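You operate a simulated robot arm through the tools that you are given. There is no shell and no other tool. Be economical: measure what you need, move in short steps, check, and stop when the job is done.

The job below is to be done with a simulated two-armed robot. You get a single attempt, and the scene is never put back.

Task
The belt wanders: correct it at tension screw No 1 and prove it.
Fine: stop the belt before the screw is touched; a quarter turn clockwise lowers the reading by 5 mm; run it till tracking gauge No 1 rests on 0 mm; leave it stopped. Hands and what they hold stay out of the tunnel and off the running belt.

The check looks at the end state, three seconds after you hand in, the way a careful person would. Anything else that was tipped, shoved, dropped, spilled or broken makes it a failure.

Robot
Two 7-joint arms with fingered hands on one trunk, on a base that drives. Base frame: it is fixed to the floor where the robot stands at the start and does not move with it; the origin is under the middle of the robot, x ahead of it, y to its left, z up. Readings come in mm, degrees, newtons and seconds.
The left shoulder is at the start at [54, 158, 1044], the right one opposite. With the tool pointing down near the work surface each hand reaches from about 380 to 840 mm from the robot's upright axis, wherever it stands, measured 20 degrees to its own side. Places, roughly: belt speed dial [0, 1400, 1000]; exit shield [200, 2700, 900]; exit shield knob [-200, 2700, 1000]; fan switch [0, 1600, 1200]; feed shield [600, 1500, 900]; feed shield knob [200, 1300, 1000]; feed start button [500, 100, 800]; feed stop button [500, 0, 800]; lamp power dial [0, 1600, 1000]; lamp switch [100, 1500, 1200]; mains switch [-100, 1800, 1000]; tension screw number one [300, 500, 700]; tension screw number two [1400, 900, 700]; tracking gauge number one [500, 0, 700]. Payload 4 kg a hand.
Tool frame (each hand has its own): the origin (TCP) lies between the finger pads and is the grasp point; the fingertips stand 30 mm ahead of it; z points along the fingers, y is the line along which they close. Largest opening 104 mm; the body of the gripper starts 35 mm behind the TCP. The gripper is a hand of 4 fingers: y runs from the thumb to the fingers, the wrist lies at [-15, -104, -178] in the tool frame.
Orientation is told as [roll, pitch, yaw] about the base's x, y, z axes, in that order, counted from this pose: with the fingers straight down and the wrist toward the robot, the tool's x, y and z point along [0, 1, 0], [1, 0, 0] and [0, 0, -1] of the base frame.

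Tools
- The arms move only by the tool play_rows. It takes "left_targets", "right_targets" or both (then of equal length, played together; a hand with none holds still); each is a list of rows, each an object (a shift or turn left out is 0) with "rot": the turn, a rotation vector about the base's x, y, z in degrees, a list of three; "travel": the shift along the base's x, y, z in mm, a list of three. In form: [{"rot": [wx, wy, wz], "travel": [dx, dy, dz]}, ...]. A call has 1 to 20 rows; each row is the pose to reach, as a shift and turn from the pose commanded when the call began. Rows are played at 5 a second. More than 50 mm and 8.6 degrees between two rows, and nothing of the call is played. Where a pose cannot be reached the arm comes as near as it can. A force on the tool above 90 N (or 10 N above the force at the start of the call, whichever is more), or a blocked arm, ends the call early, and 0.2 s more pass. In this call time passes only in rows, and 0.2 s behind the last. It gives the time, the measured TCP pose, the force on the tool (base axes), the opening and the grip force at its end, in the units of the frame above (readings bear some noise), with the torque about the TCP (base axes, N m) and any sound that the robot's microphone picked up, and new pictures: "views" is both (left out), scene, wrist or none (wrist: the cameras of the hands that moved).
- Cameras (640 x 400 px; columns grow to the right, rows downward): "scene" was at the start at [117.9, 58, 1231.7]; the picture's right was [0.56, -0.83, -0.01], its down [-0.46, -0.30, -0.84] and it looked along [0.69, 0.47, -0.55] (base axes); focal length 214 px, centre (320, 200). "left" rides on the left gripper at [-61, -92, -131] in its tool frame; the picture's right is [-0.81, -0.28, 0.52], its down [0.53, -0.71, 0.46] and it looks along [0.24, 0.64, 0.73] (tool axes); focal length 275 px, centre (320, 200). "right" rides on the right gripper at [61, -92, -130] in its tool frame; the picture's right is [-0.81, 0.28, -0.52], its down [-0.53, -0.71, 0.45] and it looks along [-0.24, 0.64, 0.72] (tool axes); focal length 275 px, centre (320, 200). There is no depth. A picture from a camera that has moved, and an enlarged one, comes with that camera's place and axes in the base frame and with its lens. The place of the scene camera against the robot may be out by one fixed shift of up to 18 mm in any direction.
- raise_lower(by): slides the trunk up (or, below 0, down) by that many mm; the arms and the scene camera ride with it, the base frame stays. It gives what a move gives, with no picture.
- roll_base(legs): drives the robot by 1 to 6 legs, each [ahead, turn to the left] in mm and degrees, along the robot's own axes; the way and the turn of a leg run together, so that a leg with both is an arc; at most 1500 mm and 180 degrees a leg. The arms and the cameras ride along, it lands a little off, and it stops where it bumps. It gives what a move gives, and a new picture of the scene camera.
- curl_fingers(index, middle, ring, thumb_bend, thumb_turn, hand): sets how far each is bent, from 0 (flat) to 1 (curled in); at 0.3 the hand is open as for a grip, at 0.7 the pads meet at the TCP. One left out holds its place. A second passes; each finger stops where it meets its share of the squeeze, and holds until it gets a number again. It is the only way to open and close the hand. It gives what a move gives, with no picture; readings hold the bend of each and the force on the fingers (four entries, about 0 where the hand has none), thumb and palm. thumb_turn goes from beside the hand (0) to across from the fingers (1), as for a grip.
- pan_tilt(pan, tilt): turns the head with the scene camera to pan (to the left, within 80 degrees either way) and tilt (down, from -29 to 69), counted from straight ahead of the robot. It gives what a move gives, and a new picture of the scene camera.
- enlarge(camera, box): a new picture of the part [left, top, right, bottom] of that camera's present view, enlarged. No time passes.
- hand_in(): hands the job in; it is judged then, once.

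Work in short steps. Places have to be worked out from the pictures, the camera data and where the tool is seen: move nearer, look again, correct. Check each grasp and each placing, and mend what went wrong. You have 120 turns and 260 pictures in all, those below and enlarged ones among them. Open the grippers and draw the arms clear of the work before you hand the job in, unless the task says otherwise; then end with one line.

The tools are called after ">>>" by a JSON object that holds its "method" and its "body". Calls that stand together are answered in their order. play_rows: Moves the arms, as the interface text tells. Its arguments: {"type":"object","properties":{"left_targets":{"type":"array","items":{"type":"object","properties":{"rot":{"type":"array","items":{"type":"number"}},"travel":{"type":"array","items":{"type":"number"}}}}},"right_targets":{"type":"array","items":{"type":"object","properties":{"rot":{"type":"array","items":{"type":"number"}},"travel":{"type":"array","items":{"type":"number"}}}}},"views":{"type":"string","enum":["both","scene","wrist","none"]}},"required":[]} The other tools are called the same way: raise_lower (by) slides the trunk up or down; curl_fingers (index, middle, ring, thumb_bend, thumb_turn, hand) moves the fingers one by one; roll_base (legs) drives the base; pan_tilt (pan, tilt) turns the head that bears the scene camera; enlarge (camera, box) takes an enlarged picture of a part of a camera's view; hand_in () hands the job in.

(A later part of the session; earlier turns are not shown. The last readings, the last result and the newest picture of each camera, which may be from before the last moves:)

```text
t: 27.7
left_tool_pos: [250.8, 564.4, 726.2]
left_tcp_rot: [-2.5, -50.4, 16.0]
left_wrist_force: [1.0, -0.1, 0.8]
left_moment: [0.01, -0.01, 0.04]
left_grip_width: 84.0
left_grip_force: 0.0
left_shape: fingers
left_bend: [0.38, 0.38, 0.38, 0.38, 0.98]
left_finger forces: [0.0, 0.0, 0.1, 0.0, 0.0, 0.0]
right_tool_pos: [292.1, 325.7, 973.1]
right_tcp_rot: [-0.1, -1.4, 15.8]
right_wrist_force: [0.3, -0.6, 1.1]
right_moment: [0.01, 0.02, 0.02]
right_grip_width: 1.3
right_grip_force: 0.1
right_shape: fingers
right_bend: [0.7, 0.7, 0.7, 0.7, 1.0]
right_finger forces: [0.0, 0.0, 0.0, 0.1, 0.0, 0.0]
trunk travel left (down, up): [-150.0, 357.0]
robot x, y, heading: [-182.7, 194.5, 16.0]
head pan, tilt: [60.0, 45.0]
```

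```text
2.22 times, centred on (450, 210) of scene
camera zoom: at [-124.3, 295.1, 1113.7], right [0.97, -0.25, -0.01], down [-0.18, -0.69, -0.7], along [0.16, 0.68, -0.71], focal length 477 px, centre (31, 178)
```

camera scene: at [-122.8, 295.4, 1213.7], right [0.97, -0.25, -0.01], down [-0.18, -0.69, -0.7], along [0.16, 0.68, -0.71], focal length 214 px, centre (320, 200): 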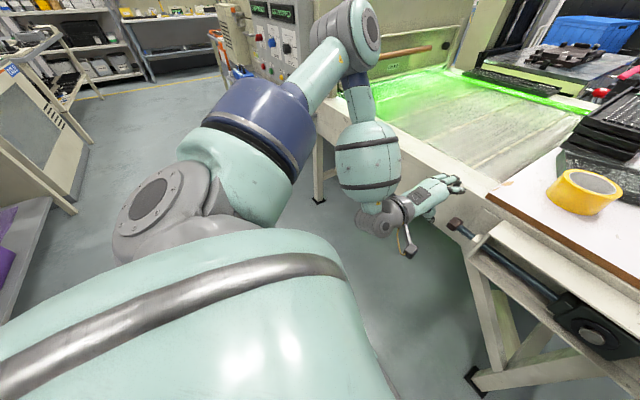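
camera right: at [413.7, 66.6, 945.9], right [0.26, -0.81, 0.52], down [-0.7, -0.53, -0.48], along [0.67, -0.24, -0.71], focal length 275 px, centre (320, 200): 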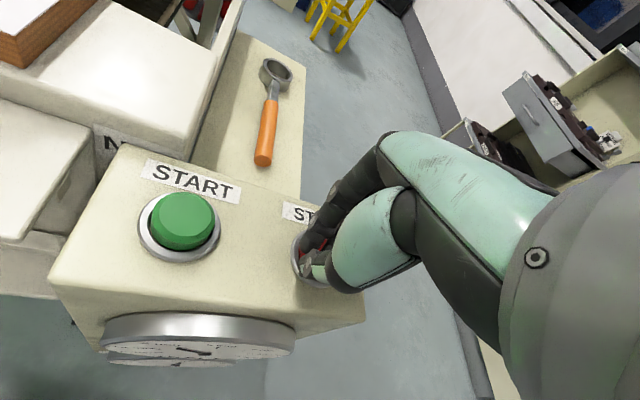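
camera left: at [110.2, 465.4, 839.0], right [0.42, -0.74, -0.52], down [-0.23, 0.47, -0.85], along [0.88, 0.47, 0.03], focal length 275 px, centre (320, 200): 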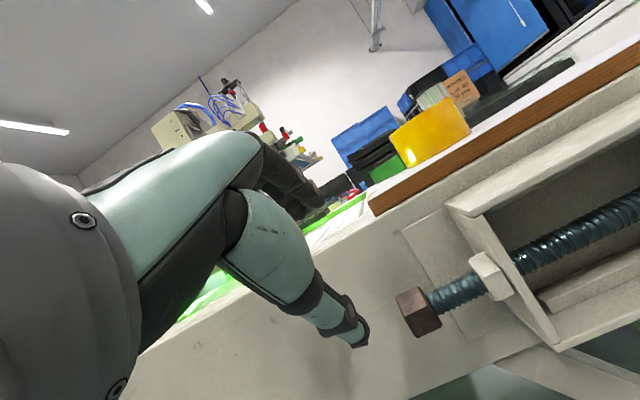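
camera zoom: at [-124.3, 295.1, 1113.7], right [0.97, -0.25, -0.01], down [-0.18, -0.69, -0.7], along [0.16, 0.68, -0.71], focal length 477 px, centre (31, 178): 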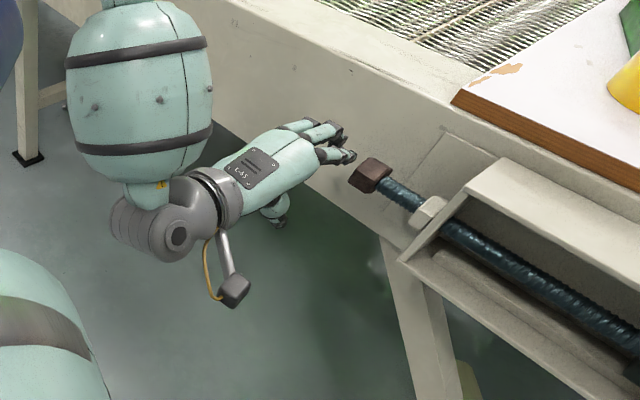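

Head now confirmed at [335,560,719]. I tilt the fingers 20° more toward horizontal and line up 70 mm short.

>>> {"method": "play_rows", "body": {"left_targets": [{"rot": [1.9, -6.4, 0], "travel": [0, -6, 6]}, {"rot": [3.8, -12.8, 0], "travel": [10, -12, 12]}, {"rot": [5.7, -19.2, 0], "travel": [20, -18, 17]}], "views": "both"}}

```text
t: 28.5
left_tool_pos: [261.6, 571.2, 794.2]
left_tcp_rot: [-1.7, -70.4, 15.4]
left_wrist_force: [0.1, -0.1, -0.4]
left_moment: [0.02, -0.04, 0.0]
left_grip_width: 83.7
left_grip_force: 0.0
left_shape: fingers
left_bend: [0.38, 0.38, 0.38, 0.38, 0.98]
left_finger forces: [0.1, 0.0, 0.0, 0.0, 0.0, 0.0]
left hand out of reach, approached as far as the arm can: row 1, 2, 3
right_tool_pos: [292.9, 325.5, 973.4]
right_tcp_rot: [-0.1, -1.4, 15.7]
right_wrist_force: [0.3, -0.7, -0.5]
right_moment: [0.03, 0.0, 0.01]
right_grip_width: 1.3
right_grip_force: 0.0
right_shape: fingers
right_bend: [0.7, 0.7, 0.7, 0.7, 1.0]
right_finger forces: [0.1, 0.1, 0.1, 0.0, 0.0, 0.1]
trunk travel left (down, up): [-150.0, 357.0]
robot x, y, heading: [-185.0, 193.9, 15.6]
head pan, tilt: [60.0, 45.0]
camera scene: at [-124.1, 295.2, 1113.7], right [0.97, -0.25, -0.01], down [-0.18, -0.69, -0.7], along [0.16, 0.68, -0.71], focal length 214 px, centre (320, 200)
camera left: at [125.0, 474.5, 751.7], right [0.58, -0.7, -0.43], down [0.06, 0.55, -0.83], along [0.81, 0.45, 0.36], focal length 275 px, centre (320, 200)
```

scene: 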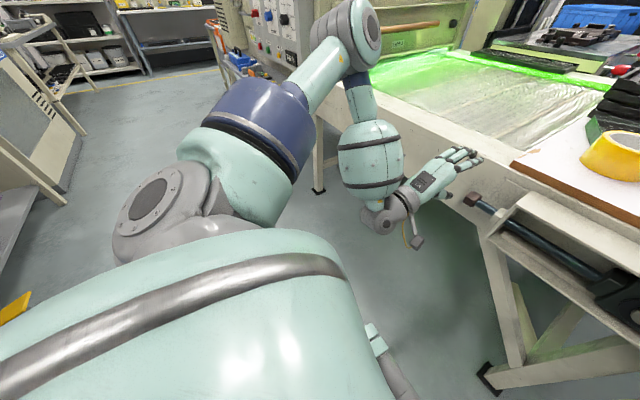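
left: 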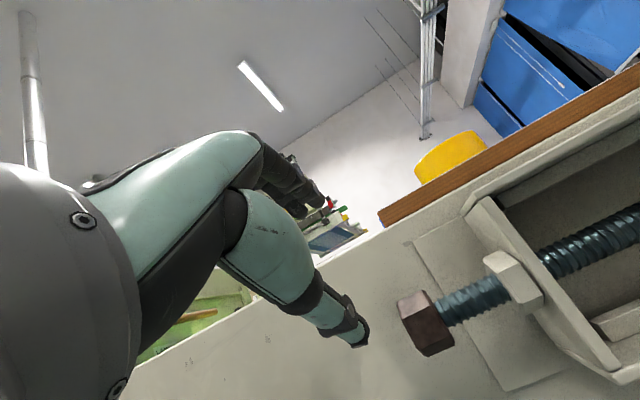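

Orientation achieved but too high; lowering the trunk another 90 mm gives the arm room.

>>> {"method": "raise_lower", "body": {"by": -90}}

>>> {"method": "play_rows", "body": {"left_targets": [{"travel": [3, -8, 13]}, {"travel": [9, -24, 39]}], "views": "both"}}

```text
t: 29.8
left_tool_pos: [261.2, 570.9, 702.6]
left_tcp_rot: [-1.7, -70.3, 15.4]
left_wrist_force: [0.0, -0.1, 0.0]
left_moment: [-0.03, -0.02, -0.02]
left_grip_width: 83.6
left_grip_force: 0.2
left_shape: fingers
left_bend: [0.38, 0.38, 0.38, 0.38, 0.98]
left_finger forces: [0.1, 0.0, 0.1, 0.0, 0.0, 0.1]
right_tool_pos: [292.5, 325.3, 882.5]
right_tcp_rot: [0.0, -1.4, 15.8]
right_wrist_force: [0.3, -0.4, 0.2]
right_moment: [-0.02, 0.01, 0.02]
right_grip_width: 1.3
right_grip_force: 0.1
right_shape: fingers
right_bend: [0.7, 0.7, 0.7, 0.7, 1.0]
right_finger forces: [0.0, 0.0, 0.0, 0.0, 0.0, 0.1]
trunk travel left (down, up): [-60.0, 447.0]
robot x, y, heading: [-181.6, 199.3, 15.8]
head pan, tilt: [60.0, 45.0]
```

```text
t: 30.4
left_tool_pos: [270.3, 547.0, 741.9]
left_tcp_rot: [-1.7, -70.2, 15.3]
left_wrist_force: [-0.7, -0.4, 0.2]
left_moment: [0.01, 0.0, -0.02]
left_grip_width: 83.7
left_grip_force: 0.0
left_shape: fingers
left_bend: [0.38, 0.38, 0.38, 0.38, 0.98]
left_finger forces: [0.0, 0.0, 0.0, 0.1, 0.0, 0.0]
right_tool_pos: [292.5, 326.8, 881.7]
right_tcp_rot: [-0.1, -1.4, 15.8]
right_wrist_force: [0.7, -0.2, -0.4]
right_moment: [0.02, 0.0, -0.02]
right_grip_width: 1.2
right_grip_force: 0.0
right_shape: fingers
right_bend: [0.7, 0.7, 0.7, 0.7, 1.0]
right_finger forces: [0.0, 0.0, 0.1, 0.1, 0.1, 0.0]
trunk travel left (down, up): [-60.0, 447.0]
robot x, y, heading: [-186.7, 198.0, 15.8]
head pan, tilt: [60.0, 45.0]
camera scene: at [-125.5, 294.7, 1022.6], right [0.97, -0.25, -0.01], down [-0.18, -0.69, -0.7], along [0.16, 0.68, -0.71], focal length 214 px, centre (320, 200)
camera left: at [134.6, 450.5, 700.2], right [0.58, -0.7, -0.43], down [0.06, 0.55, -0.83], along [0.82, 0.45, 0.36], focal length 275 px, centre (320, 200)
```

scene: 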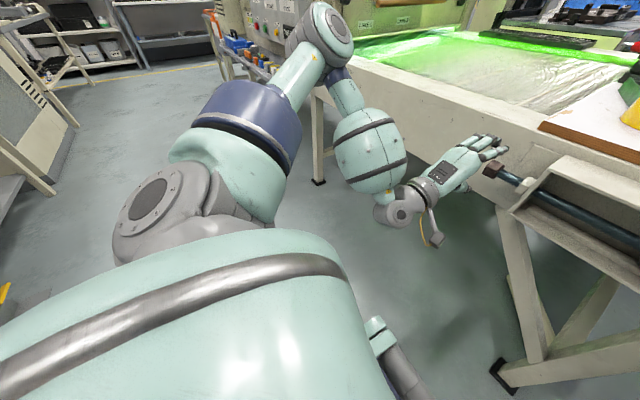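
left: 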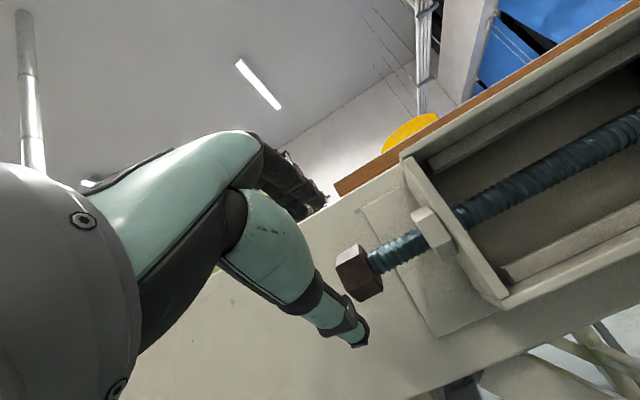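

Aligned. I slide the open hand over the head along the finger direction.

>>> {"method": "play_rows", "body": {"left_targets": [{"travel": [16, 4, -6]}, {"travel": [32, 8, -12]}, {"travel": [48, 12, -18]}, {"travel": [63, 15, -24]}], "views": "both"}}

>>> {"method": "enlarge", "body": {"camera": "scene", "box": [400, 110, 560, 240]}}

```text
t: 31.4
left_tool_pos: [329.6, 567.7, 724.1]
left_tcp_rot: [-1.6, -70.1, 15.3]
left_wrist_force: [0.1, -0.3, -0.3]
left_moment: [0.04, 0.0, 0.02]
left_grip_width: 83.7
left_grip_force: 0.1
left_shape: fingers
left_bend: [0.38, 0.38, 0.38, 0.38, 0.98]
left_finger forces: [0.0, 0.0, 0.1, 0.0, 0.0, 0.0]
left hand out of reach, approached as far as the arm can: row 4
right_tool_pos: [291.2, 326.6, 881.3]
right_tcp_rot: [-0.2, -1.4, 15.8]
right_wrist_force: [0.5, -0.4, 0.3]
right_moment: [-0.02, 0.01, 0.0]
right_grip_width: 1.2
right_grip_force: 0.0
right_shape: fingers
right_bend: [0.7, 0.7, 0.7, 0.7, 1.0]
right_finger forces: [0.0, 0.0, 0.0, 0.0, 0.0, 0.1]
trunk travel left (down, up): [-60.0, 447.0]
robot x, y, heading: [-186.7, 194.2, 15.6]
head pan, tilt: [60.0, 45.0]
camera scene: at [-125.4, 294.9, 1022.5], right [0.97, -0.25, -0.01], down [-0.18, -0.69, -0.7], along [0.16, 0.68, -0.71], focal length 214 px, centre (320, 200)
camera left: at [193.7, 470.6, 683.1], right [0.57, -0.7, -0.43], down [0.06, 0.55, -0.83], along [0.82, 0.45, 0.36], focal length 275 px, centre (320, 200)
```

scene: 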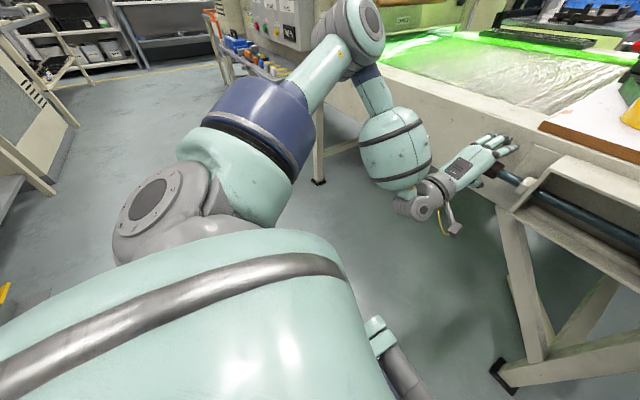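
left: 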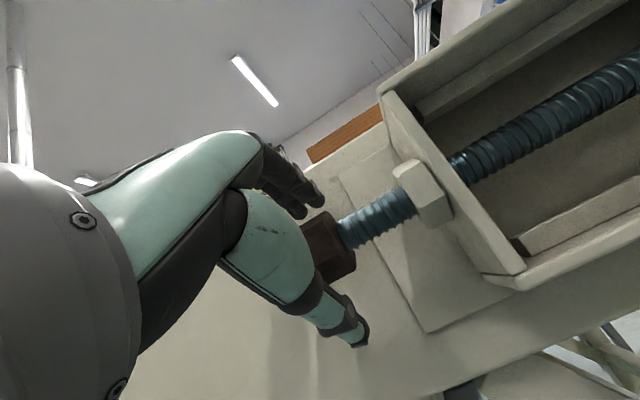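

```text
3.08 times, centred on (480, 175) of scene
camera zoom: at [-125.4, 294.9, 1022.5], right [0.97, -0.25, -0.01], down [-0.18, -0.69, -0.7], along [0.16, 0.68, -0.71], focal length 660 px, centre (-172, 277)
```

zoom: 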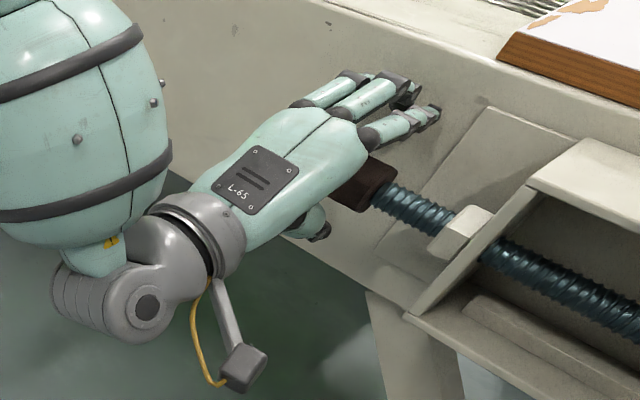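

The head lies between the outer finger and thumb; I shift the hand ~12 mm toward the bracket so the head is more central.

>>> {"method": "raise_lower", "body": {"by": -25}}

>>> {"method": "play_rows", "body": {"left_targets": [{"travel": [2, -5, 9]}, {"travel": [4, -12, 19]}], "views": "wrist"}}

>>> {"method": "enlarge", "body": {"camera": "scene", "box": [400, 90, 560, 220]}}

```text
t: 32.1
left_tool_pos: [330.3, 568.5, 700.0]
left_tcp_rot: [-1.7, -70.1, 15.3]
left_wrist_force: [0.5, 0.1, 2.7]
left_moment: [-0.02, 0.02, 0.02]
left_grip_width: 86.0
left_grip_force: 1.3
left_shape: fingers
left_bend: [0.36, 0.38, 0.38, 0.38, 0.98]
left_finger forces: [3.0, 0.0, 0.0, 0.0, 0.0, 0.1]
right_tool_pos: [292.2, 326.1, 857.6]
right_tcp_rot: [-0.1, -1.4, 15.8]
right_wrist_force: [0.2, -0.1, -0.2]
right_moment: [0.02, 0.0, 0.02]
right_grip_width: 1.3
right_grip_force: 0.0
right_shape: fingers
right_bend: [0.7, 0.7, 0.7, 0.7, 1.0]
right_finger forces: [0.0, 0.1, 0.0, 0.1, 0.0, 0.1]
trunk travel left (down, up): [-35.0, 472.0]
robot x, y, heading: [-183.2, 194.8, 15.7]
head pan, tilt: [60.0, 45.0]
```

```text
t: 32.7
left_tool_pos: [333.8, 555.0, 719.2]
left_tcp_rot: [-1.6, -70.1, 15.1]
left_wrist_force: [-0.2, 0.3, 0.4]
left_moment: [-0.02, 0.01, 0.02]
left_grip_width: 83.7
left_grip_force: 0.0
left_shape: fingers
left_bend: [0.38, 0.38, 0.38, 0.38, 0.98]
left_finger forces: [0.0, 0.0, 0.1, 0.0, 0.0, 0.0]
right_tool_pos: [291.1, 324.1, 857.1]
right_tcp_rot: [-0.1, -1.4, 15.8]
right_wrist_force: [0.1, 0.2, 0.3]
right_moment: [-0.01, 0.03, 0.0]
right_grip_width: 1.2
right_grip_force: 0.0
right_shape: fingers
right_bend: [0.7, 0.7, 0.7, 0.7, 1.0]
right_finger forces: [0.0, 0.1, 0.0, 0.0, 0.1, 0.0]
trunk travel left (down, up): [-35.0, 472.0]
robot x, y, heading: [-186.5, 199.5, 15.7]
head pan, tilt: [60.0, 45.0]
camera left: at [197.9, 458.7, 678.0], right [0.57, -0.7, -0.43], down [0.06, 0.55, -0.83], along [0.82, 0.45, 0.36], focal length 275 px, centre (320, 200)
```

left: 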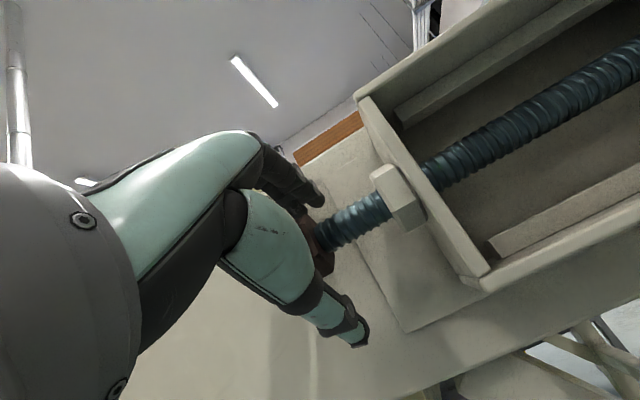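

```text
3.08 times, centred on (480, 155) of scene
camera zoom: at [-125.7, 294.7, 997.8], right [0.97, -0.25, -0.01], down [-0.18, -0.69, -0.7], along [0.16, 0.68, -0.71], focal length 660 px, centre (-172, 338)
```

zoom: 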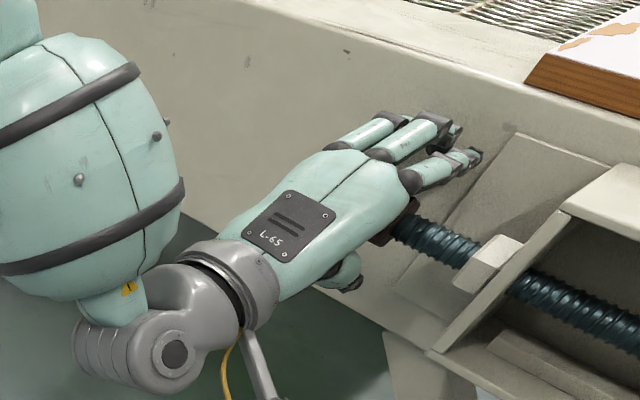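

Hand is centred on the head. I close the fingers on it.

>>> {"method": "curl_fingers", "body": {"hand": "left", "index": 0.75, "middle": 0.75, "ring": 0.75, "thumb_bend": 0.75}}

>>> {"method": "enlarge", "body": {"camera": "left", "box": [200, 120, 480, 360]}}

```text
t: 33.7
left_tool_pos: [334.7, 556.2, 718.8]
left_tcp_rot: [-1.5, -70.0, 15.1]
left_wrist_force: [12.2, 2.0, -3.7]
left_moment: [0.17, 0.06, -0.11]
left_grip_width: 14.6
left_grip_force: 17.5
left_shape: fingers
left_bend: [0.74, 0.66, 0.75, 0.63, 0.97]
left_finger forces: [10.7, 8.6, 0.0, 0.0, 16.4, 0.1]
right_tool_pos: [293.5, 325.5, 855.5]
right_tcp_rot: [0.0, -1.4, 15.8]
right_wrist_force: [0.0, 0.1, 0.6]
right_moment: [-0.02, 0.02, 0.04]
right_grip_width: 1.1
right_grip_force: 0.1
right_shape: fingers
right_bend: [0.7, 0.7, 0.7, 0.7, 1.0]
right_finger forces: [0.0, 0.0, 0.0, 0.0, 0.0, 0.0]
trunk travel left (down, up): [-35.0, 472.0]
robot x, y, heading: [-186.0, 195.1, 15.8]
head pan, tilt: [60.0, 45.0]
```

```text
1.67 times, centred on (340, 240) of left
camera zoom: at [199.0, 458.8, 677.3], right [0.57, -0.7, -0.43], down [0.05, 0.55, -0.83], along [0.82, 0.45, 0.36], focal length 459 px, centre (287, 133)
```

zoom: 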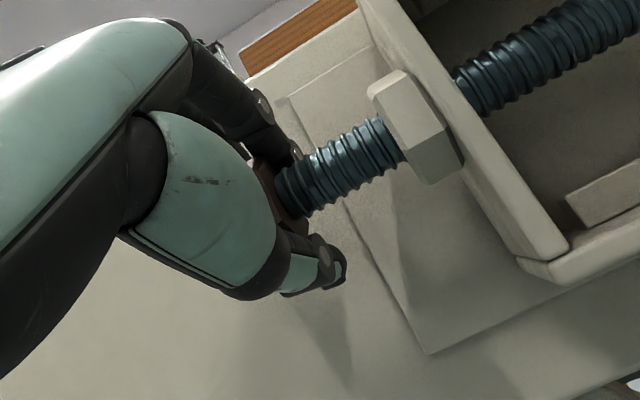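

Index, middle and thumb hold the head with about 17 N. I rotate 24° anticlockwise (rotation about +y′) as a trial and watch whether the head follows.

>>> {"method": "play_rows", "body": {"left_targets": [{"rot": [-1.1, 3.8, 0]}, {"rot": [-2.3, 7.7, 0]}, {"rot": [-3.4, 11.5, 0]}, {"rot": [-4.5, 15.3, 0]}, {"rot": [-5.7, 19.2, 0]}, {"rot": [-6.8, 23, 0]}], "views": "wrist"}}

>>> {"method": "enlarge", "body": {"camera": "scene", "box": [400, 90, 560, 220]}}

```text
t: 35.1
left_tool_pos: [334.2, 554.8, 717.1]
left_tcp_rot: [-2.2, -46.0, 15.8]
left_wrist_force: [15.1, -2.1, -5.4]
left_moment: [0.18, -0.16, -0.28]
left_grip_width: 10.4
left_grip_force: 16.3
left_shape: fingers
left_bend: [0.74, 0.66, 0.75, 0.65, 0.98]
left_finger forces: [10.3, 8.9, 0.1, 0.0, 12.9, 0.0]
right_tool_pos: [292.9, 324.7, 855.4]
right_tcp_rot: [0.0, -1.4, 15.8]
right_wrist_force: [0.7, -0.1, -0.4]
right_moment: [0.03, -0.03, 0.04]
right_grip_width: 1.3
right_grip_force: 0.0
right_shape: fingers
right_bend: [0.7, 0.7, 0.7, 0.7, 1.0]
right_finger forces: [0.0, 0.0, 0.1, 0.0, 0.0, 0.0]
trunk travel left (down, up): [-35.0, 472.0]
robot x, y, heading: [-187.3, 198.5, 15.8]
head pan, tilt: [60.0, 45.0]
camera left: at [195.6, 457.3, 744.0], right [0.38, -0.76, -0.53], down [-0.29, 0.45, -0.84], along [0.88, 0.47, -0.05], focal length 275 px, centre (320, 200)
```

left: 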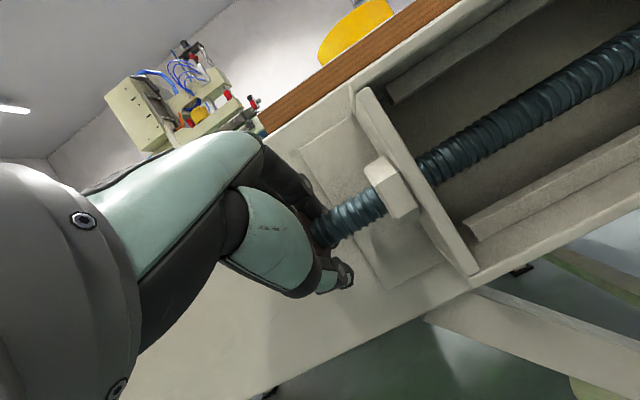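

```text
3.08 times, centred on (480, 155) of scene
camera zoom: at [-123.7, 294.9, 997.6], right [0.97, -0.25, -0.01], down [-0.18, -0.69, -0.7], along [0.16, 0.68, -0.71], focal length 660 px, centre (-172, 338)
```

zoom: 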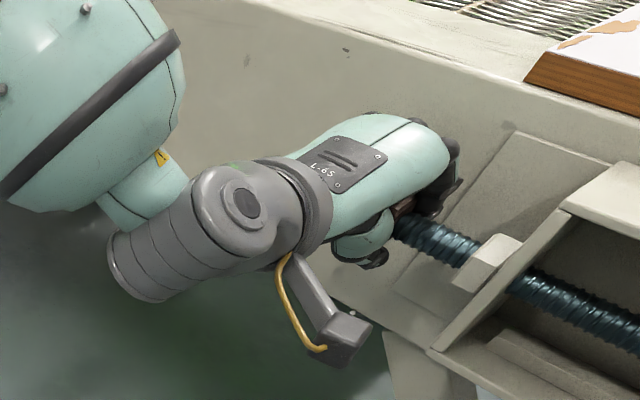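

Torque felt small, so I open, back off, and look at the head's orientation for signs of turning.

>>> {"method": "curl_fingers", "body": {"hand": "left", "index": 0.35, "middle": 0.35, "ring": 0.35, "thumb_bend": 0.35}}

>>> {"method": "play_rows", "body": {"left_targets": [{"travel": [-20, -5.7, 20]}, {"travel": [-40, -11, 40]}, {"travel": [-60, -17, 60]}], "views": "none"}}

>>> {"method": "enlarge", "body": {"camera": "scene", "box": [440, 100, 540, 180]}}

>>> {"method": "enlarge", "body": {"camera": "left", "box": [300, 180, 500, 330]}}

```text
t: 36.1
left_tool_pos: [331.7, 555.9, 718.7]
left_tcp_rot: [-2.4, -46.2, 15.9]
left_wrist_force: [-16.2, -2.6, -2.9]
left_moment: [-0.03, -0.09, 0.34]
left_grip_width: 83.7
left_grip_force: 8.2
left_shape: fingers
left_bend: [0.4, 0.38, 0.39, 0.35, 0.98]
left_finger forces: [6.2, 4.7, 5.1, 0.0, 0.0, 0.0]
right_tool_pos: [290.9, 325.4, 857.5]
right_tcp_rot: [-0.1, -1.5, 15.8]
right_wrist_force: [0.1, 0.7, -0.4]
right_moment: [-0.02, -0.01, 0.04]
right_grip_width: 1.2
right_grip_force: 0.1
right_shape: fingers
right_bend: [0.7, 0.7, 0.7, 0.7, 1.0]
right_finger forces: [0.0, 0.0, 0.0, 0.0, 0.0, 0.0]
trunk travel left (down, up): [-35.0, 472.0]
robot x, y, heading: [-186.8, 196.1, 15.8]
head pan, tilt: [60.0, 45.0]
```

```text
t: 36.9
left_tool_pos: [272.3, 538.2, 780.4]
left_tcp_rot: [-2.4, -46.2, 15.9]
left_wrist_force: [-0.8, -0.2, 0.1]
left_moment: [0.0, 0.03, 0.02]
left_grip_width: 90.2
left_grip_force: 0.0
left_shape: fingers
left_bend: [0.35, 0.35, 0.35, 0.35, 0.98]
left_finger forces: [0.0, 0.1, 0.0, 0.1, 0.1, 0.1]
right_tool_pos: [291.9, 324.8, 857.1]
right_tcp_rot: [-0.1, -1.5, 15.8]
right_wrist_force: [-0.1, 0.3, -0.1]
right_moment: [0.0, -0.01, 0.0]
right_grip_width: 1.4
right_grip_force: 0.1
right_shape: fingers
right_bend: [0.7, 0.7, 0.7, 0.7, 1.0]
right_finger forces: [0.0, 0.0, 0.1, 0.1, 0.0, 0.1]
trunk travel left (down, up): [-35.0, 472.0]
robot x, y, heading: [-186.7, 201.0, 16.0]
head pan, tilt: [60.0, 45.0]
```

```text
5.00 times, centred on (490, 140) of scene
camera zoom: at [-126.3, 294.6, 997.9], right [0.97, -0.25, -0.01], down [-0.18, -0.69, -0.7], along [0.17, 0.68, -0.71], focal length 1072 px, centre (-530, 500)
```

zoom: 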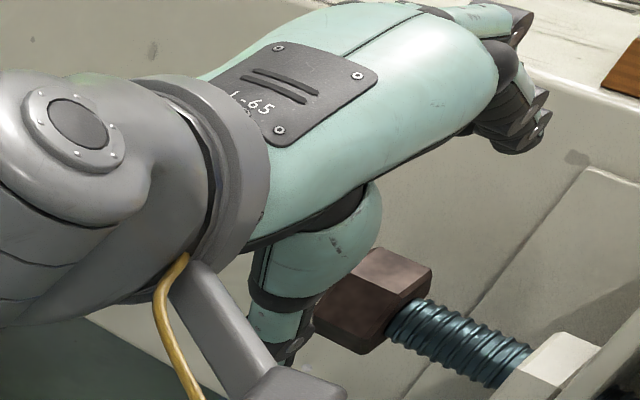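

```text
2.67 times, centred on (400, 255) of left
camera zoom: at [133.6, 441.0, 805.6], right [0.38, -0.76, -0.53], down [-0.28, 0.45, -0.85], along [0.88, 0.47, -0.04], focal length 734 px, centre (107, 53)
```

zoom: 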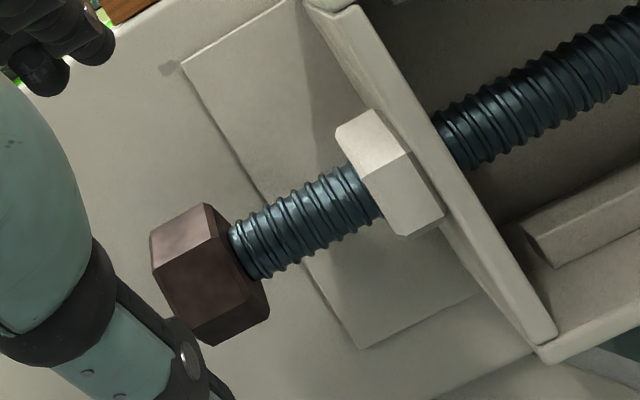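

>>> {"method": "enlarge", "body": {"camera": "left", "box": [350, 250, 410, 310]}}

```text
6.67 times, centred on (380, 280) of left
camera zoom: at [133.6, 441.0, 805.6], right [0.38, -0.76, -0.53], down [-0.28, 0.45, -0.85], along [0.88, 0.47, -0.04], focal length 1835 px, centre (-80, -333)
```

zoom: 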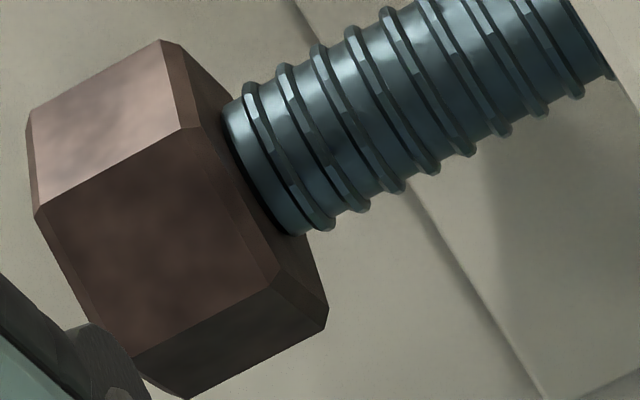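

The head's edges look unchanged in orientation, so the fingers slipped: the ring wrench is the right tool. I withdraw the left hand and raise the trunk again.

>>> {"method": "play_rows", "body": {"left_targets": [{"travel": [-30, -9, 20]}, {"travel": [-60, -17, 30]}], "views": "none"}}

>>> {"method": "raise_lower", "body": {"by": 215}}

>>> {"method": "play_rows", "body": {"left_targets": [{"rot": [-1.5, 7.5, 0], "travel": [0, 20, 10]}, {"rot": [-3, 15, 0], "travel": [0, 45, 20]}, {"rot": [-4.5, 22.5, 0], "travel": [0, 70, 30]}, {"rot": [-6, 30, 0], "travel": [0, 95, 40]}, {"rot": [-8, 37, 0], "travel": [0, 120, 60]}, {"rot": [-10, 44, 0], "travel": [0, 150, 80]}], "views": "scene"}}

```text
t: 37.5
left_tool_pos: [244.1, 530.1, 813.8]
left_tcp_rot: [-2.2, -46.1, 15.8]
left_wrist_force: [-0.1, -0.2, 0.1]
left_moment: [-0.04, 0.0, 0.01]
left_grip_width: 90.2
left_grip_force: 0.1
left_shape: fingers
left_bend: [0.35, 0.35, 0.35, 0.35, 0.98]
left_finger forces: [0.0, 0.1, 0.0, 0.0, 0.1, 0.1]
left hand out of reach, approached as far as the arm can: row 2
right_tool_pos: [291.7, 325.1, 856.9]
right_tcp_rot: [0.0, -1.3, 15.8]
right_wrist_force: [0.0, -0.1, -0.7]
right_moment: [-0.04, 0.01, -0.03]
right_grip_width: 1.2
right_grip_force: 0.0
right_shape: fingers
right_bend: [0.7, 0.7, 0.7, 0.7, 1.0]
right_finger forces: [0.1, 0.0, 0.1, 0.1, 0.0, 0.0]
trunk travel left (down, up): [-35.0, 472.0]
robot x, y, heading: [-186.4, 196.9, 16.0]
head pan, tilt: [60.0, 45.0]
```

```text
t: 39.8
left_tool_pos: [244.2, 531.0, 1029.6]
left_tcp_rot: [-2.2, -46.1, 15.9]
left_wrist_force: [-0.3, 0.1, -0.7]
left_moment: [0.03, -0.01, -0.01]
left_grip_width: 90.3
left_grip_force: 0.0
left_shape: fingers
left_bend: [0.35, 0.35, 0.35, 0.35, 0.98]
left_finger forces: [0.0, 0.0, 0.1, 0.0, 0.0, 0.0]
right_tool_pos: [291.8, 325.1, 1072.2]
right_tcp_rot: [-0.1, -1.4, 15.8]
right_wrist_force: [-0.5, -0.2, -0.1]
right_moment: [-0.03, -0.04, 0.02]
right_grip_width: 1.2
right_grip_force: 0.1
right_shape: fingers
right_bend: [0.7, 0.7, 0.7, 0.7, 1.0]
right_finger forces: [0.0, 0.0, 0.1, 0.0, 0.1, 0.1]
trunk travel left (down, up): [-250.0, 257.0]
robot x, y, heading: [-184.4, 195.1, 15.8]
head pan, tilt: [60.0, 45.0]
```

```text
t: 41.2
left_tool_pos: [246.6, 681.6, 1110.6]
left_tcp_rot: [-0.2, -1.0, 14.8]
left_wrist_force: [0.6, -0.3, 0.1]
left_moment: [-0.02, -0.03, -0.03]
left_grip_width: 90.4
left_grip_force: 0.1
left_shape: fingers
left_bend: [0.35, 0.35, 0.35, 0.35, 0.98]
left_finger forces: [0.0, 0.0, 0.0, 0.1, 0.1, 0.0]
right_tool_pos: [293.3, 324.7, 1072.5]
right_tcp_rot: [-0.1, -1.3, 15.8]
right_wrist_force: [0.2, -0.7, -0.3]
right_moment: [0.0, -0.03, 0.01]
right_grip_width: 1.0
right_grip_force: 0.1
right_shape: fingers
right_bend: [0.7, 0.7, 0.7, 0.7, 1.0]
right_finger forces: [0.0, 0.0, 0.0, 0.1, 0.0, 0.0]
trunk travel left (down, up): [-250.0, 257.0]
robot x, y, heading: [-184.4, 195.6, 15.8]
head pan, tilt: [60.0, 45.0]
camera scene: at [-122.3, 295.9, 1213.7], right [0.97, -0.25, -0.01], down [-0.18, -0.69, -0.7], along [0.16, 0.68, -0.71], focal length 214 px, centre (320, 200)
```

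scene: 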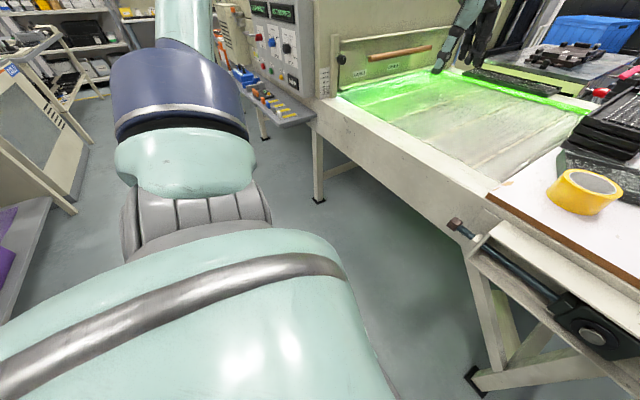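

Arms are clear. I drive to about [0,83] heading 16.5° for the wrench pick-up and look toward it.

>>> {"method": "roll_base", "body": {"legs": [[0, -47.5], [218, 0], [0, 48]]}}

>>> {"method": "pan_tilt", "body": {"pan": -10, "tilt": 40}}

>>> {"method": "curl_fingers", "body": {"hand": "right", "index": 0.35, "middle": 0.35, "ring": 0.35, "thumb_bend": 0.35}}

>>> {"method": "enlarge", "body": {"camera": "right", "box": [0, 0, 640, 400]}}

```text
t: 47.2
left_tool_pos: [422.4, 577.3, 1111.5]
left_tcp_rot: [-0.2, -1.0, 16.2]
left_wrist_force: [0.1, -0.1, -0.2]
left_moment: [-0.01, 0.0, 0.01]
left_grip_width: 90.2
left_grip_force: 0.0
left_shape: fingers
left_bend: [0.35, 0.35, 0.35, 0.35, 0.98]
left_finger forces: [0.1, 0.1, 0.0, 0.0, 0.0, 0.1]
right_tool_pos: [476.2, 222.3, 1072.8]
right_tcp_rot: [-0.2, -1.3, 17.2]
right_wrist_force: [-0.9, 0.1, 0.0]
right_moment: [0.01, -0.02, -0.01]
right_grip_width: 1.0
right_grip_force: 0.0
right_shape: fingers
right_bend: [0.7, 0.7, 0.7, 0.7, 1.0]
right_finger forces: [0.0, 0.0, 0.0, 0.1, 0.0, 0.0]
trunk travel left (down, up): [-250.0, 257.0]
robot x, y, heading: [4.7, 76.5, 17.0]
head pan, tilt: [60.0, 45.0]
camera scene: at [64.5, 174.4, 1213.8], right [0.97, -0.22, -0.01], down [-0.17, -0.69, -0.7], along [0.15, 0.69, -0.71], focal length 214 px, centre (320, 200)
```

scene: 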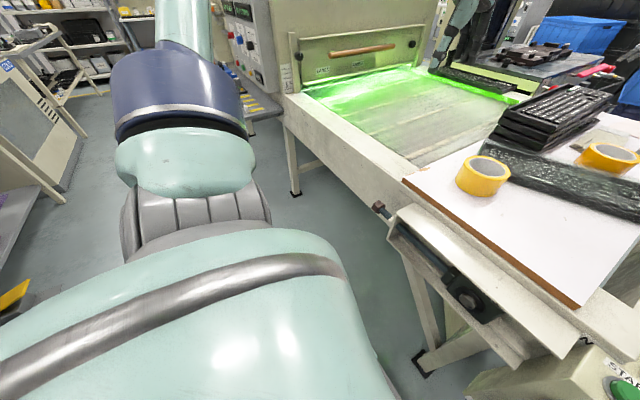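

```text
t: 48.6
left_tool_pos: [408.8, 571.4, 1117.6]
left_tcp_rot: [-0.2, -1.8, 16.1]
left_wrist_force: [0.8, 0.2, -0.5]
left_moment: [0.0, 0.0, 0.02]
left_grip_width: 90.8
left_grip_force: 0.0
left_shape: fingers
left_bend: [0.35, 0.35, 0.35, 0.35, 0.97]
left_finger forces: [0.0, 0.1, 0.0, 0.0, 0.0, 0.1]
right_tool_pos: [463.7, 217.6, 1079.0]
right_tcp_rot: [-0.2, -2.3, 17.1]
right_wrist_force: [0.8, -0.3, 0.2]
right_moment: [0.01, 0.05, 0.02]
right_grip_width: 1.3
right_grip_force: 0.0
right_shape: fingers
right_bend: [0.7, 0.7, 0.7, 0.7, 1.0]
right_finger forces: [0.0, 0.1, 0.0, 0.0, 0.0, 0.1]
trunk travel left (down, up): [-250.0, 257.0]
robot x, y, heading: [2.8, 73.6, 17.0]
head pan, tilt: [-10.0, 40.0]
camera scene: at [131.1, 105.3, 1220.4], right [0.12, -0.99, 0.0], down [-0.65, -0.08, -0.76], along [0.75, 0.09, -0.65], focal length 214 px, centre (320, 200)
```

scene: 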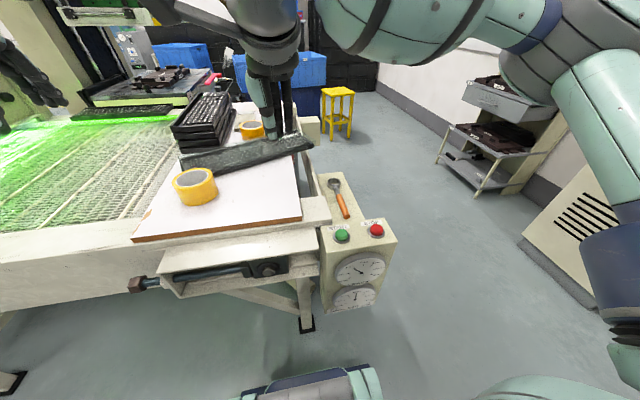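

```text
t: 49.6
left_tool_pos: [411.2, 573.2, 1117.2]
left_tcp_rot: [-0.2, -1.8, 16.2]
left_wrist_force: [0.1, 0.1, -0.6]
left_moment: [0.03, 0.0, -0.04]
left_grip_width: 90.5
left_grip_force: 0.0
left_shape: fingers
left_bend: [0.35, 0.35, 0.35, 0.35, 0.97]
left_finger forces: [0.1, 0.0, 0.0, 0.0, 0.0, 0.0]
right_tool_pos: [465.0, 217.9, 1078.8]
right_tcp_rot: [-0.1, -2.2, 17.2]
right_wrist_force: [-0.7, 0.0, -1.0]
right_moment: [-0.04, 0.01, -0.01]
right_grip_width: 90.2
right_grip_force: 0.2
right_shape: fingers
right_bend: [0.35, 0.35, 0.35, 0.35, 0.98]
right_finger forces: [0.1, 0.0, 0.0, 0.0, 0.0, 0.0]
trunk travel left (down, up): [-250.0, 257.0]
robot x, y, heading: [3.7, 76.4, 16.9]
head pan, tilt: [-10.0, 40.0]
```

```text
1.00 times, centred on (320, 200) of right
camera zoom: at [353.8, 248.6, 1205.2], right [0.48, -0.7, 0.53], down [-0.51, -0.71, -0.48], along [0.71, -0.04, -0.7], focal length 275 px, centre (320, 200)
```

zoom: 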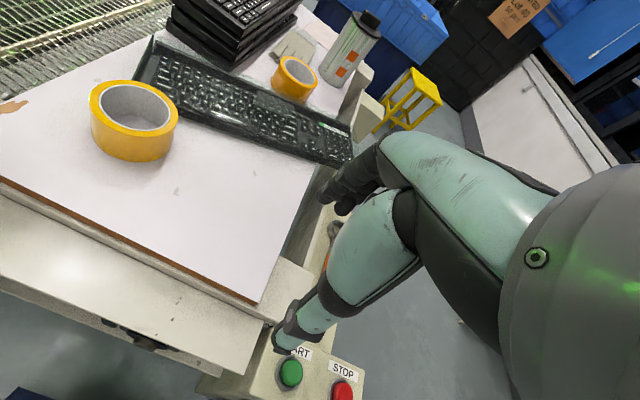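

Wrench re-triangulated: ring near [865,132], handle end [672,72], lying at z≈675 on the ledge. I swing the right hand over the handle, turned so the fingers close across it.

>>> {"method": "play_rows", "body": {"right_targets": [{"rot": [0, 0, 8.1], "travel": [25, -15, 0]}, {"rot": [0, 0, 16.2], "travel": [50, -30, 0]}, {"rot": [0, 0, 24.4], "travel": [75, -45, -5]}, {"rot": [0, 0, 32.5], "travel": [100, -60, -15]}, {"rot": [0, 0, 40.6], "travel": [125, -75, -30]}, {"rot": [0, 0, 48.7], "travel": [150, -90, -50]}, {"rot": [0, 0, 56.8], "travel": [175, -100, -75]}, {"rot": [0, 0, 65], "travel": [200, -110, -100]}, {"rot": [0, 0, 73], "travel": [225, -118, -130]}, {"rot": [0, 0, 81.2], "travel": [250, -123, -165]}, {"rot": [0, 0, 89.3], "travel": [270, -126, -199]}], "views": "both"}}

```text
t: 52.0
left_tool_pos: [413.9, 576.7, 1113.6]
left_tcp_rot: [-0.1, -1.5, 16.2]
left_wrist_force: [0.5, 0.1, -0.5]
left_moment: [-0.02, 0.04, -0.04]
left_grip_width: 90.9
left_grip_force: 0.0
left_shape: fingers
left_bend: [0.35, 0.35, 0.35, 0.35, 0.97]
left_finger forces: [0.0, 0.0, 0.0, 0.0, 0.0, 0.1]
right_tool_pos: [467.1, 202.2, 874.5]
right_tcp_rot: [-2.3, 0.6, 81.7]
right_wrist_force: [0.9, 0.4, 0.2]
right_moment: [-0.06, 0.04, 0.02]
right_grip_width: 90.5
right_grip_force: 0.0
right_shape: fingers
right_bend: [0.35, 0.35, 0.35, 0.35, 0.98]
right_finger forces: [0.1, 0.0, 0.0, 0.1, 0.1, 0.1]
right hand out of reach, approached as far as the arm can: row 6, 7, 8, 9, 10, 11
trunk travel left (down, up): [-250.0, 257.0]
robot x, y, heading: [8.4, 70.7, 17.0]
head pan, tilt: [-10.0, 40.0]
camera scene: at [134.9, 107.8, 1219.7], right [0.12, -0.99, 0.0], down [-0.65, -0.08, -0.76], along [0.75, 0.09, -0.66], focal length 214 px, centre (320, 200)
camera right: at [387.5, 122.4, 1002.9], right [0.82, 0.16, 0.55], down [0.44, -0.79, -0.43], along [0.36, 0.59, -0.72], focal length 275 px, centre (320, 200)
```

scene: 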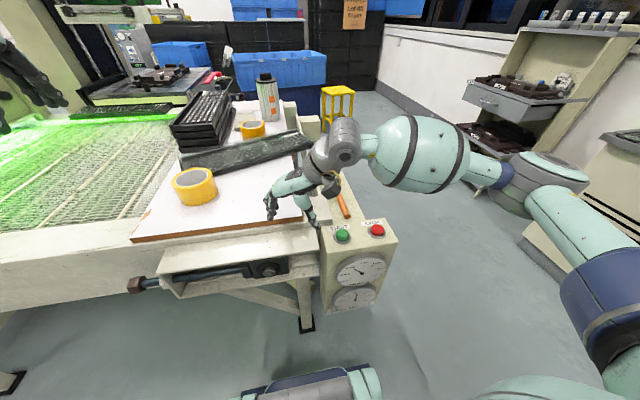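
right: 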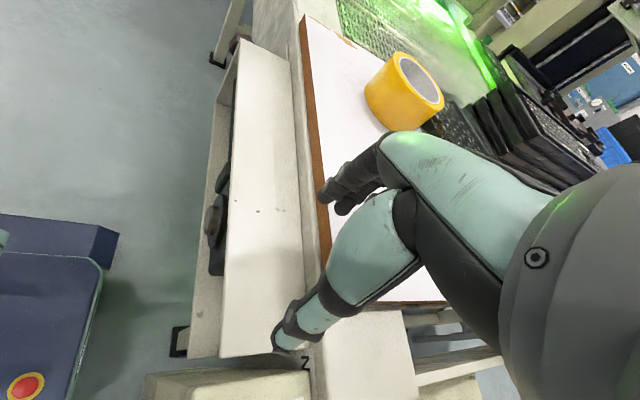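

The far reach with this wrist turn is out of range; I'll pick the wrench from its right side later. First, with the trunk raised, I test in free air the hand pose I'd need at the screw: right fingers pointing left.

>>> {"method": "raise_lower", "body": {"by": 200}}

>>> {"method": "play_rows", "body": {"right_targets": [{"rot": [0, 0, 7], "travel": [-20, 10, 0]}, {"rot": [0, 0, 14], "travel": [-40, 25, 0]}, {"rot": [0, 0, 21], "travel": [-60, 40, 0]}, {"rot": [0, 0, 25], "travel": [-78, 53, 0]}], "views": "none"}}

>>> {"method": "play_rows", "body": {"right_targets": [{"rot": [7.6, 2.3, 0]}, {"rot": [15.3, 4.7, 0]}, {"rot": [22.9, 7, 0]}, {"rot": [30.6, 9.3, 0]}, {"rot": [38.2, 11.7, 0]}, {"rot": [45.9, 14, 0]}, {"rot": [53.5, 16.4, 0]}, {"rot": [61.2, 18.7, 0]}, {"rot": [68.8, 21, 0]}, {"rot": [76.5, 23.4, 0]}, {"rot": [86, 26.3, 0]}], "views": "scene"}}

```text
t: 54.2
left_tool_pos: [410.2, 572.8, 1317.4]
left_tcp_rot: [-0.3, -1.8, 16.2]
left_wrist_force: [0.3, 0.3, -0.1]
left_moment: [-0.03, 0.03, 0.02]
left_grip_width: 90.6
left_grip_force: 0.0
left_shape: fingers
left_bend: [0.35, 0.35, 0.35, 0.35, 0.97]
left_finger forces: [0.1, 0.0, 0.0, 0.0, 0.0, 0.1]
right_tool_pos: [463.5, 200.2, 1074.8]
right_tcp_rot: [-2.1, 0.6, 81.7]
right_wrist_force: [-0.3, -0.2, 0.5]
right_moment: [0.02, -0.03, -0.02]
right_grip_width: 90.5
right_grip_force: 0.1
right_shape: fingers
right_bend: [0.35, 0.35, 0.35, 0.35, 0.98]
right_finger forces: [0.0, 0.0, 0.0, 0.0, 0.0, 0.0]
trunk travel left (down, up): [-450.0, 57.0]
robot x, y, heading: [2.3, 74.5, 16.7]
head pan, tilt: [-10.0, 40.0]
```

```text
t: 55.2
left_tool_pos: [410.3, 579.1, 1315.2]
left_tcp_rot: [-0.5, -1.7, 16.3]
left_wrist_force: [0.1, 1.2, -0.5]
left_moment: [-0.03, -0.02, -0.04]
left_grip_width: 90.5
left_grip_force: 0.0
left_shape: fingers
left_bend: [0.35, 0.35, 0.35, 0.35, 0.97]
left_finger forces: [0.0, 0.0, 0.1, 0.0, 0.0, 0.0]
right_tool_pos: [363.1, 282.6, 1042.4]
right_tcp_rot: [-3.3, 1.0, 101.5]
right_wrist_force: [-0.6, 0.9, -0.7]
right_moment: [-0.07, 0.03, -0.02]
right_grip_width: 90.8
right_grip_force: 0.1
right_shape: fingers
right_bend: [0.35, 0.35, 0.35, 0.35, 0.98]
right_finger forces: [0.1, 0.0, 0.0, 0.1, 0.1, 0.0]
right hand out of reach, approached as far as the arm can: row 2, 3, 4
trunk travel left (down, up): [-450.0, 57.0]
robot x, y, heading: [3.2, 72.6, 16.9]
head pan, tilt: [-10.0, 40.0]
```

```text
refused: row 11 steps farther than a row can; nothing moved
```

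>>> {"method": "play_rows", "body": {"right_targets": [{"rot": [7.6, 2.3, 0]}, {"rot": [15.3, 4.7, 0]}, {"rot": [22.9, 7, 0]}, {"rot": [30.6, 9.3, 0]}, {"rot": [38.2, 11.7, 0]}, {"rot": [45.9, 14, 0]}, {"rot": [53.5, 16.4, 0]}, {"rot": [61.2, 18.7, 0]}, {"rot": [68.8, 21, 0]}, {"rot": [76.5, 23.4, 0]}, {"rot": [84, 25.7, 0]}, {"rot": [88, 27, 0]}], "views": "scene"}}

```text
t: 57.8
left_tool_pos: [409.4, 572.1, 1317.1]
left_tcp_rot: [-0.2, -1.8, 16.3]
left_wrist_force: [0.1, -0.2, -0.6]
left_moment: [-0.01, -0.03, 0.02]
left_grip_width: 90.8
left_grip_force: 0.1
left_shape: fingers
left_bend: [0.35, 0.35, 0.35, 0.35, 0.97]
left_finger forces: [0.0, 0.0, 0.1, 0.0, 0.0, 0.0]
right_tool_pos: [359.3, 274.9, 1043.8]
right_tcp_rot: [100.3, -84.3, 3.6]
right_wrist_force: [1.2, 0.0, 0.3]
right_moment: [-0.02, -0.03, -0.01]
right_grip_width: 90.7
right_grip_force: 0.0
right_shape: fingers
right_bend: [0.35, 0.35, 0.35, 0.35, 0.98]
right_finger forces: [0.0, 0.0, 0.0, 0.0, 0.0, 0.1]
trunk travel left (down, up): [-450.0, 57.0]
robot x, y, heading: [8.4, 74.7, 16.9]
head pan, tilt: [-10.0, 40.0]
camera scene: at [133.7, 106.4, 1420.6], right [0.12, -0.99, 0.0], down [-0.65, -0.08, -0.76], along [0.75, 0.09, -0.65], focal length 214 px, centre (320, 200)
```

scene: 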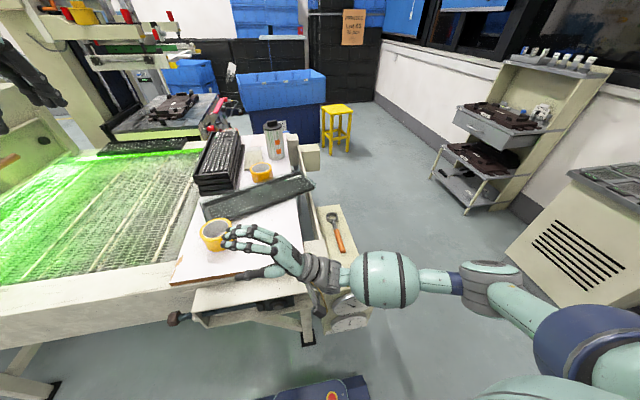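

That pose works. Now I rehearse the quarter-turn arc (136 mm lever, anticlockwise) in the air.

>>> {"method": "play_rows", "body": {"right_targets": [{"rot": [-2.3, 7.6, 0], "travel": [1, 0, 19]}, {"rot": [-4.7, 15.3, 0], "travel": [5, 2, 37.5]}, {"rot": [-7, 22.9, 0], "travel": [11, 3, 55]}, {"rot": [-9.3, 30.6, 0], "travel": [20, 6, 72]}, {"rot": [-11.7, 38.2, 0], "travel": [30, 9, 87]}, {"rot": [-14, 45.9, 0], "travel": [43, 13, 101]}, {"rot": [-16.4, 53.5, 0], "travel": [57, 17.5, 113]}, {"rot": [-18.7, 61.2, 0], "travel": [73, 22, 122]}, {"rot": [-21, 68.8, 0], "travel": [90, 27, 129]}, {"rot": [-23.4, 76.5, 0], "travel": [107, 33, 134]}, {"rot": [-25.7, 84.1, 0], "travel": [125, 38, 136]}], "views": "scene"}}

```text
t: 60.2
left_tool_pos: [411.4, 572.7, 1315.8]
left_tcp_rot: [-0.1, -1.8, 16.1]
left_wrist_force: [0.2, 1.0, -0.1]
left_moment: [-0.01, 0.01, 0.01]
left_grip_width: 90.5
left_grip_force: 0.1
left_shape: fingers
left_bend: [0.35, 0.35, 0.35, 0.35, 0.97]
left_finger forces: [0.0, 0.1, 0.1, 0.0, 0.0, 0.1]
right_tool_pos: [485.1, 313.2, 1179.8]
right_tcp_rot: [86.9, 3.7, 15.7]
right_wrist_force: [-0.6, -1.1, 0.2]
right_moment: [0.01, 0.01, -0.01]
right_grip_width: 90.9
right_grip_force: 0.1
right_shape: fingers
right_bend: [0.35, 0.35, 0.35, 0.35, 0.98]
right_finger forces: [0.0, 0.0, 0.0, 0.0, 0.0, 0.0]
trunk travel left (down, up): [-450.0, 57.0]
robot x, y, heading: [3.8, 75.3, 17.0]
head pan, tilt: [-10.0, 40.0]
camera scene: at [134.5, 106.5, 1420.5], right [0.12, -0.99, 0.0], down [-0.65, -0.08, -0.76], along [0.75, 0.09, -0.65], focal length 214 px, centre (320, 200)
```

scene: 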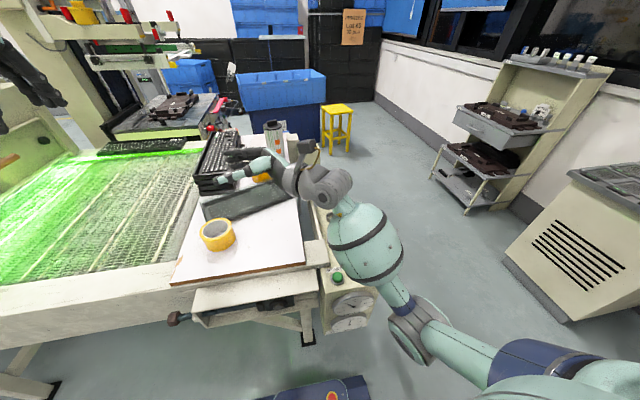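

The whole arc is reachable. I return the right hand to fingers-down, high, then drive round to the right side of the ledge (via a detour clear of the button box).

>>> {"method": "play_rows", "body": {"right_targets": [{"rot": [-7.6, -2.3, 0], "travel": [4, -21, 0]}, {"rot": [-15.2, -4.6, 0], "travel": [8, -42, 0]}, {"rot": [-22.8, -6.9, 0], "travel": [11, -63, 0]}, {"rot": [-30.3, -9.2, 0], "travel": [15, -85, 0]}, {"rot": [-37.9, -11.5, 0], "travel": [19, -107, 0]}, {"rot": [-45.5, -13.8, 0], "travel": [23, -128, 0]}, {"rot": [-53, -16.1, 0], "travel": [26, -150, 0]}, {"rot": [-60.6, -18.4, 0], "travel": [30, -171, 0]}, {"rot": [-68.2, -20.7, 0], "travel": [34, -192, 0]}, {"rot": [-75.8, -23, 0], "travel": [38, -214, 0]}, {"rot": [-83.3, -25.3, 0], "travel": [41, -235, 0]}], "views": "none"}}

>>> {"method": "roll_base", "body": {"legs": [[0, -88], [607, 0], [0, 71], [502, 0], [0, 106.5]]}}

```text
t: 62.6
left_tool_pos: [409.4, 573.4, 1317.1]
left_tcp_rot: [-0.2, -1.8, 16.3]
left_wrist_force: [0.5, -0.5, 0.1]
left_moment: [0.0, -0.01, 0.0]
left_grip_width: 90.7
left_grip_force: 0.0
left_shape: fingers
left_bend: [0.35, 0.35, 0.35, 0.35, 0.97]
left_finger forces: [0.1, 0.0, 0.0, 0.0, 0.1, 0.1]
right_tool_pos: [524.7, 78.4, 1179.9]
right_tcp_rot: [-0.3, -0.8, 13.5]
right_wrist_force: [-0.4, -0.2, -0.2]
right_moment: [0.03, -0.02, -0.02]
right_grip_width: 90.8
right_grip_force: 0.0
right_shape: fingers
right_bend: [0.35, 0.35, 0.35, 0.35, 0.98]
right_finger forces: [0.0, 0.0, 0.0, 0.0, 0.0, 0.1]
trunk travel left (down, up): [-450.0, 57.0]
robot x, y, heading: [6.8, 73.6, 17.0]
head pan, tilt: [-10.0, 40.0]
```

```text
t: 79.9
left_tool_pos: [206.0, -92.1, 1316.3]
left_tcp_rot: [-0.2, -1.9, 102.5]
left_wrist_force: [0.2, 0.1, 0.2]
left_moment: [-0.03, -0.04, 0.0]
left_grip_width: 90.8
left_grip_force: 0.1
left_shape: fingers
left_bend: [0.35, 0.35, 0.35, 0.35, 0.97]
left_finger forces: [0.1, 0.0, 0.0, 0.1, 0.0, 0.0]
right_tool_pos: [705.8, -8.6, 1179.9]
right_tcp_rot: [-0.2, -0.9, 99.8]
right_wrist_force: [-0.3, 0.8, -0.4]
right_moment: [0.0, 0.0, 0.01]
right_grip_width: 90.9
right_grip_force: 0.1
right_shape: fingers
right_bend: [0.35, 0.35, 0.35, 0.35, 0.98]
right_finger forces: [0.0, 0.0, 0.0, 0.0, 0.1, 0.0]
trunk travel left (down, up): [-450.0, 57.0]
robot x, y, heading: [691.2, -525.1, 103.3]
head pan, tilt: [-10.0, 40.0]
camera scene: at [670.8, -384.9, 1420.5], right [1.0, 0.06, 0.0], down [0.04, -0.65, -0.76], along [-0.04, 0.76, -0.65], focal length 214 px, centre (320, 200)
```

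scene: 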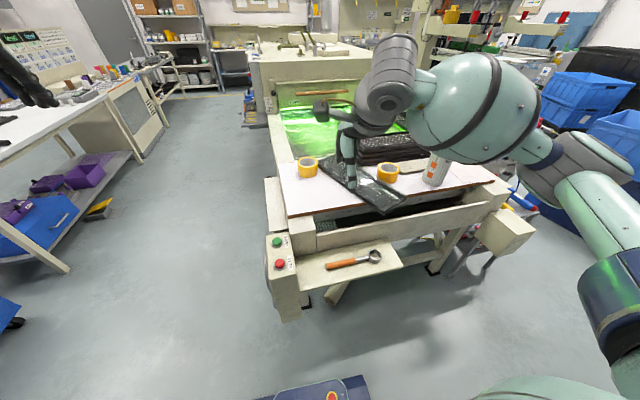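

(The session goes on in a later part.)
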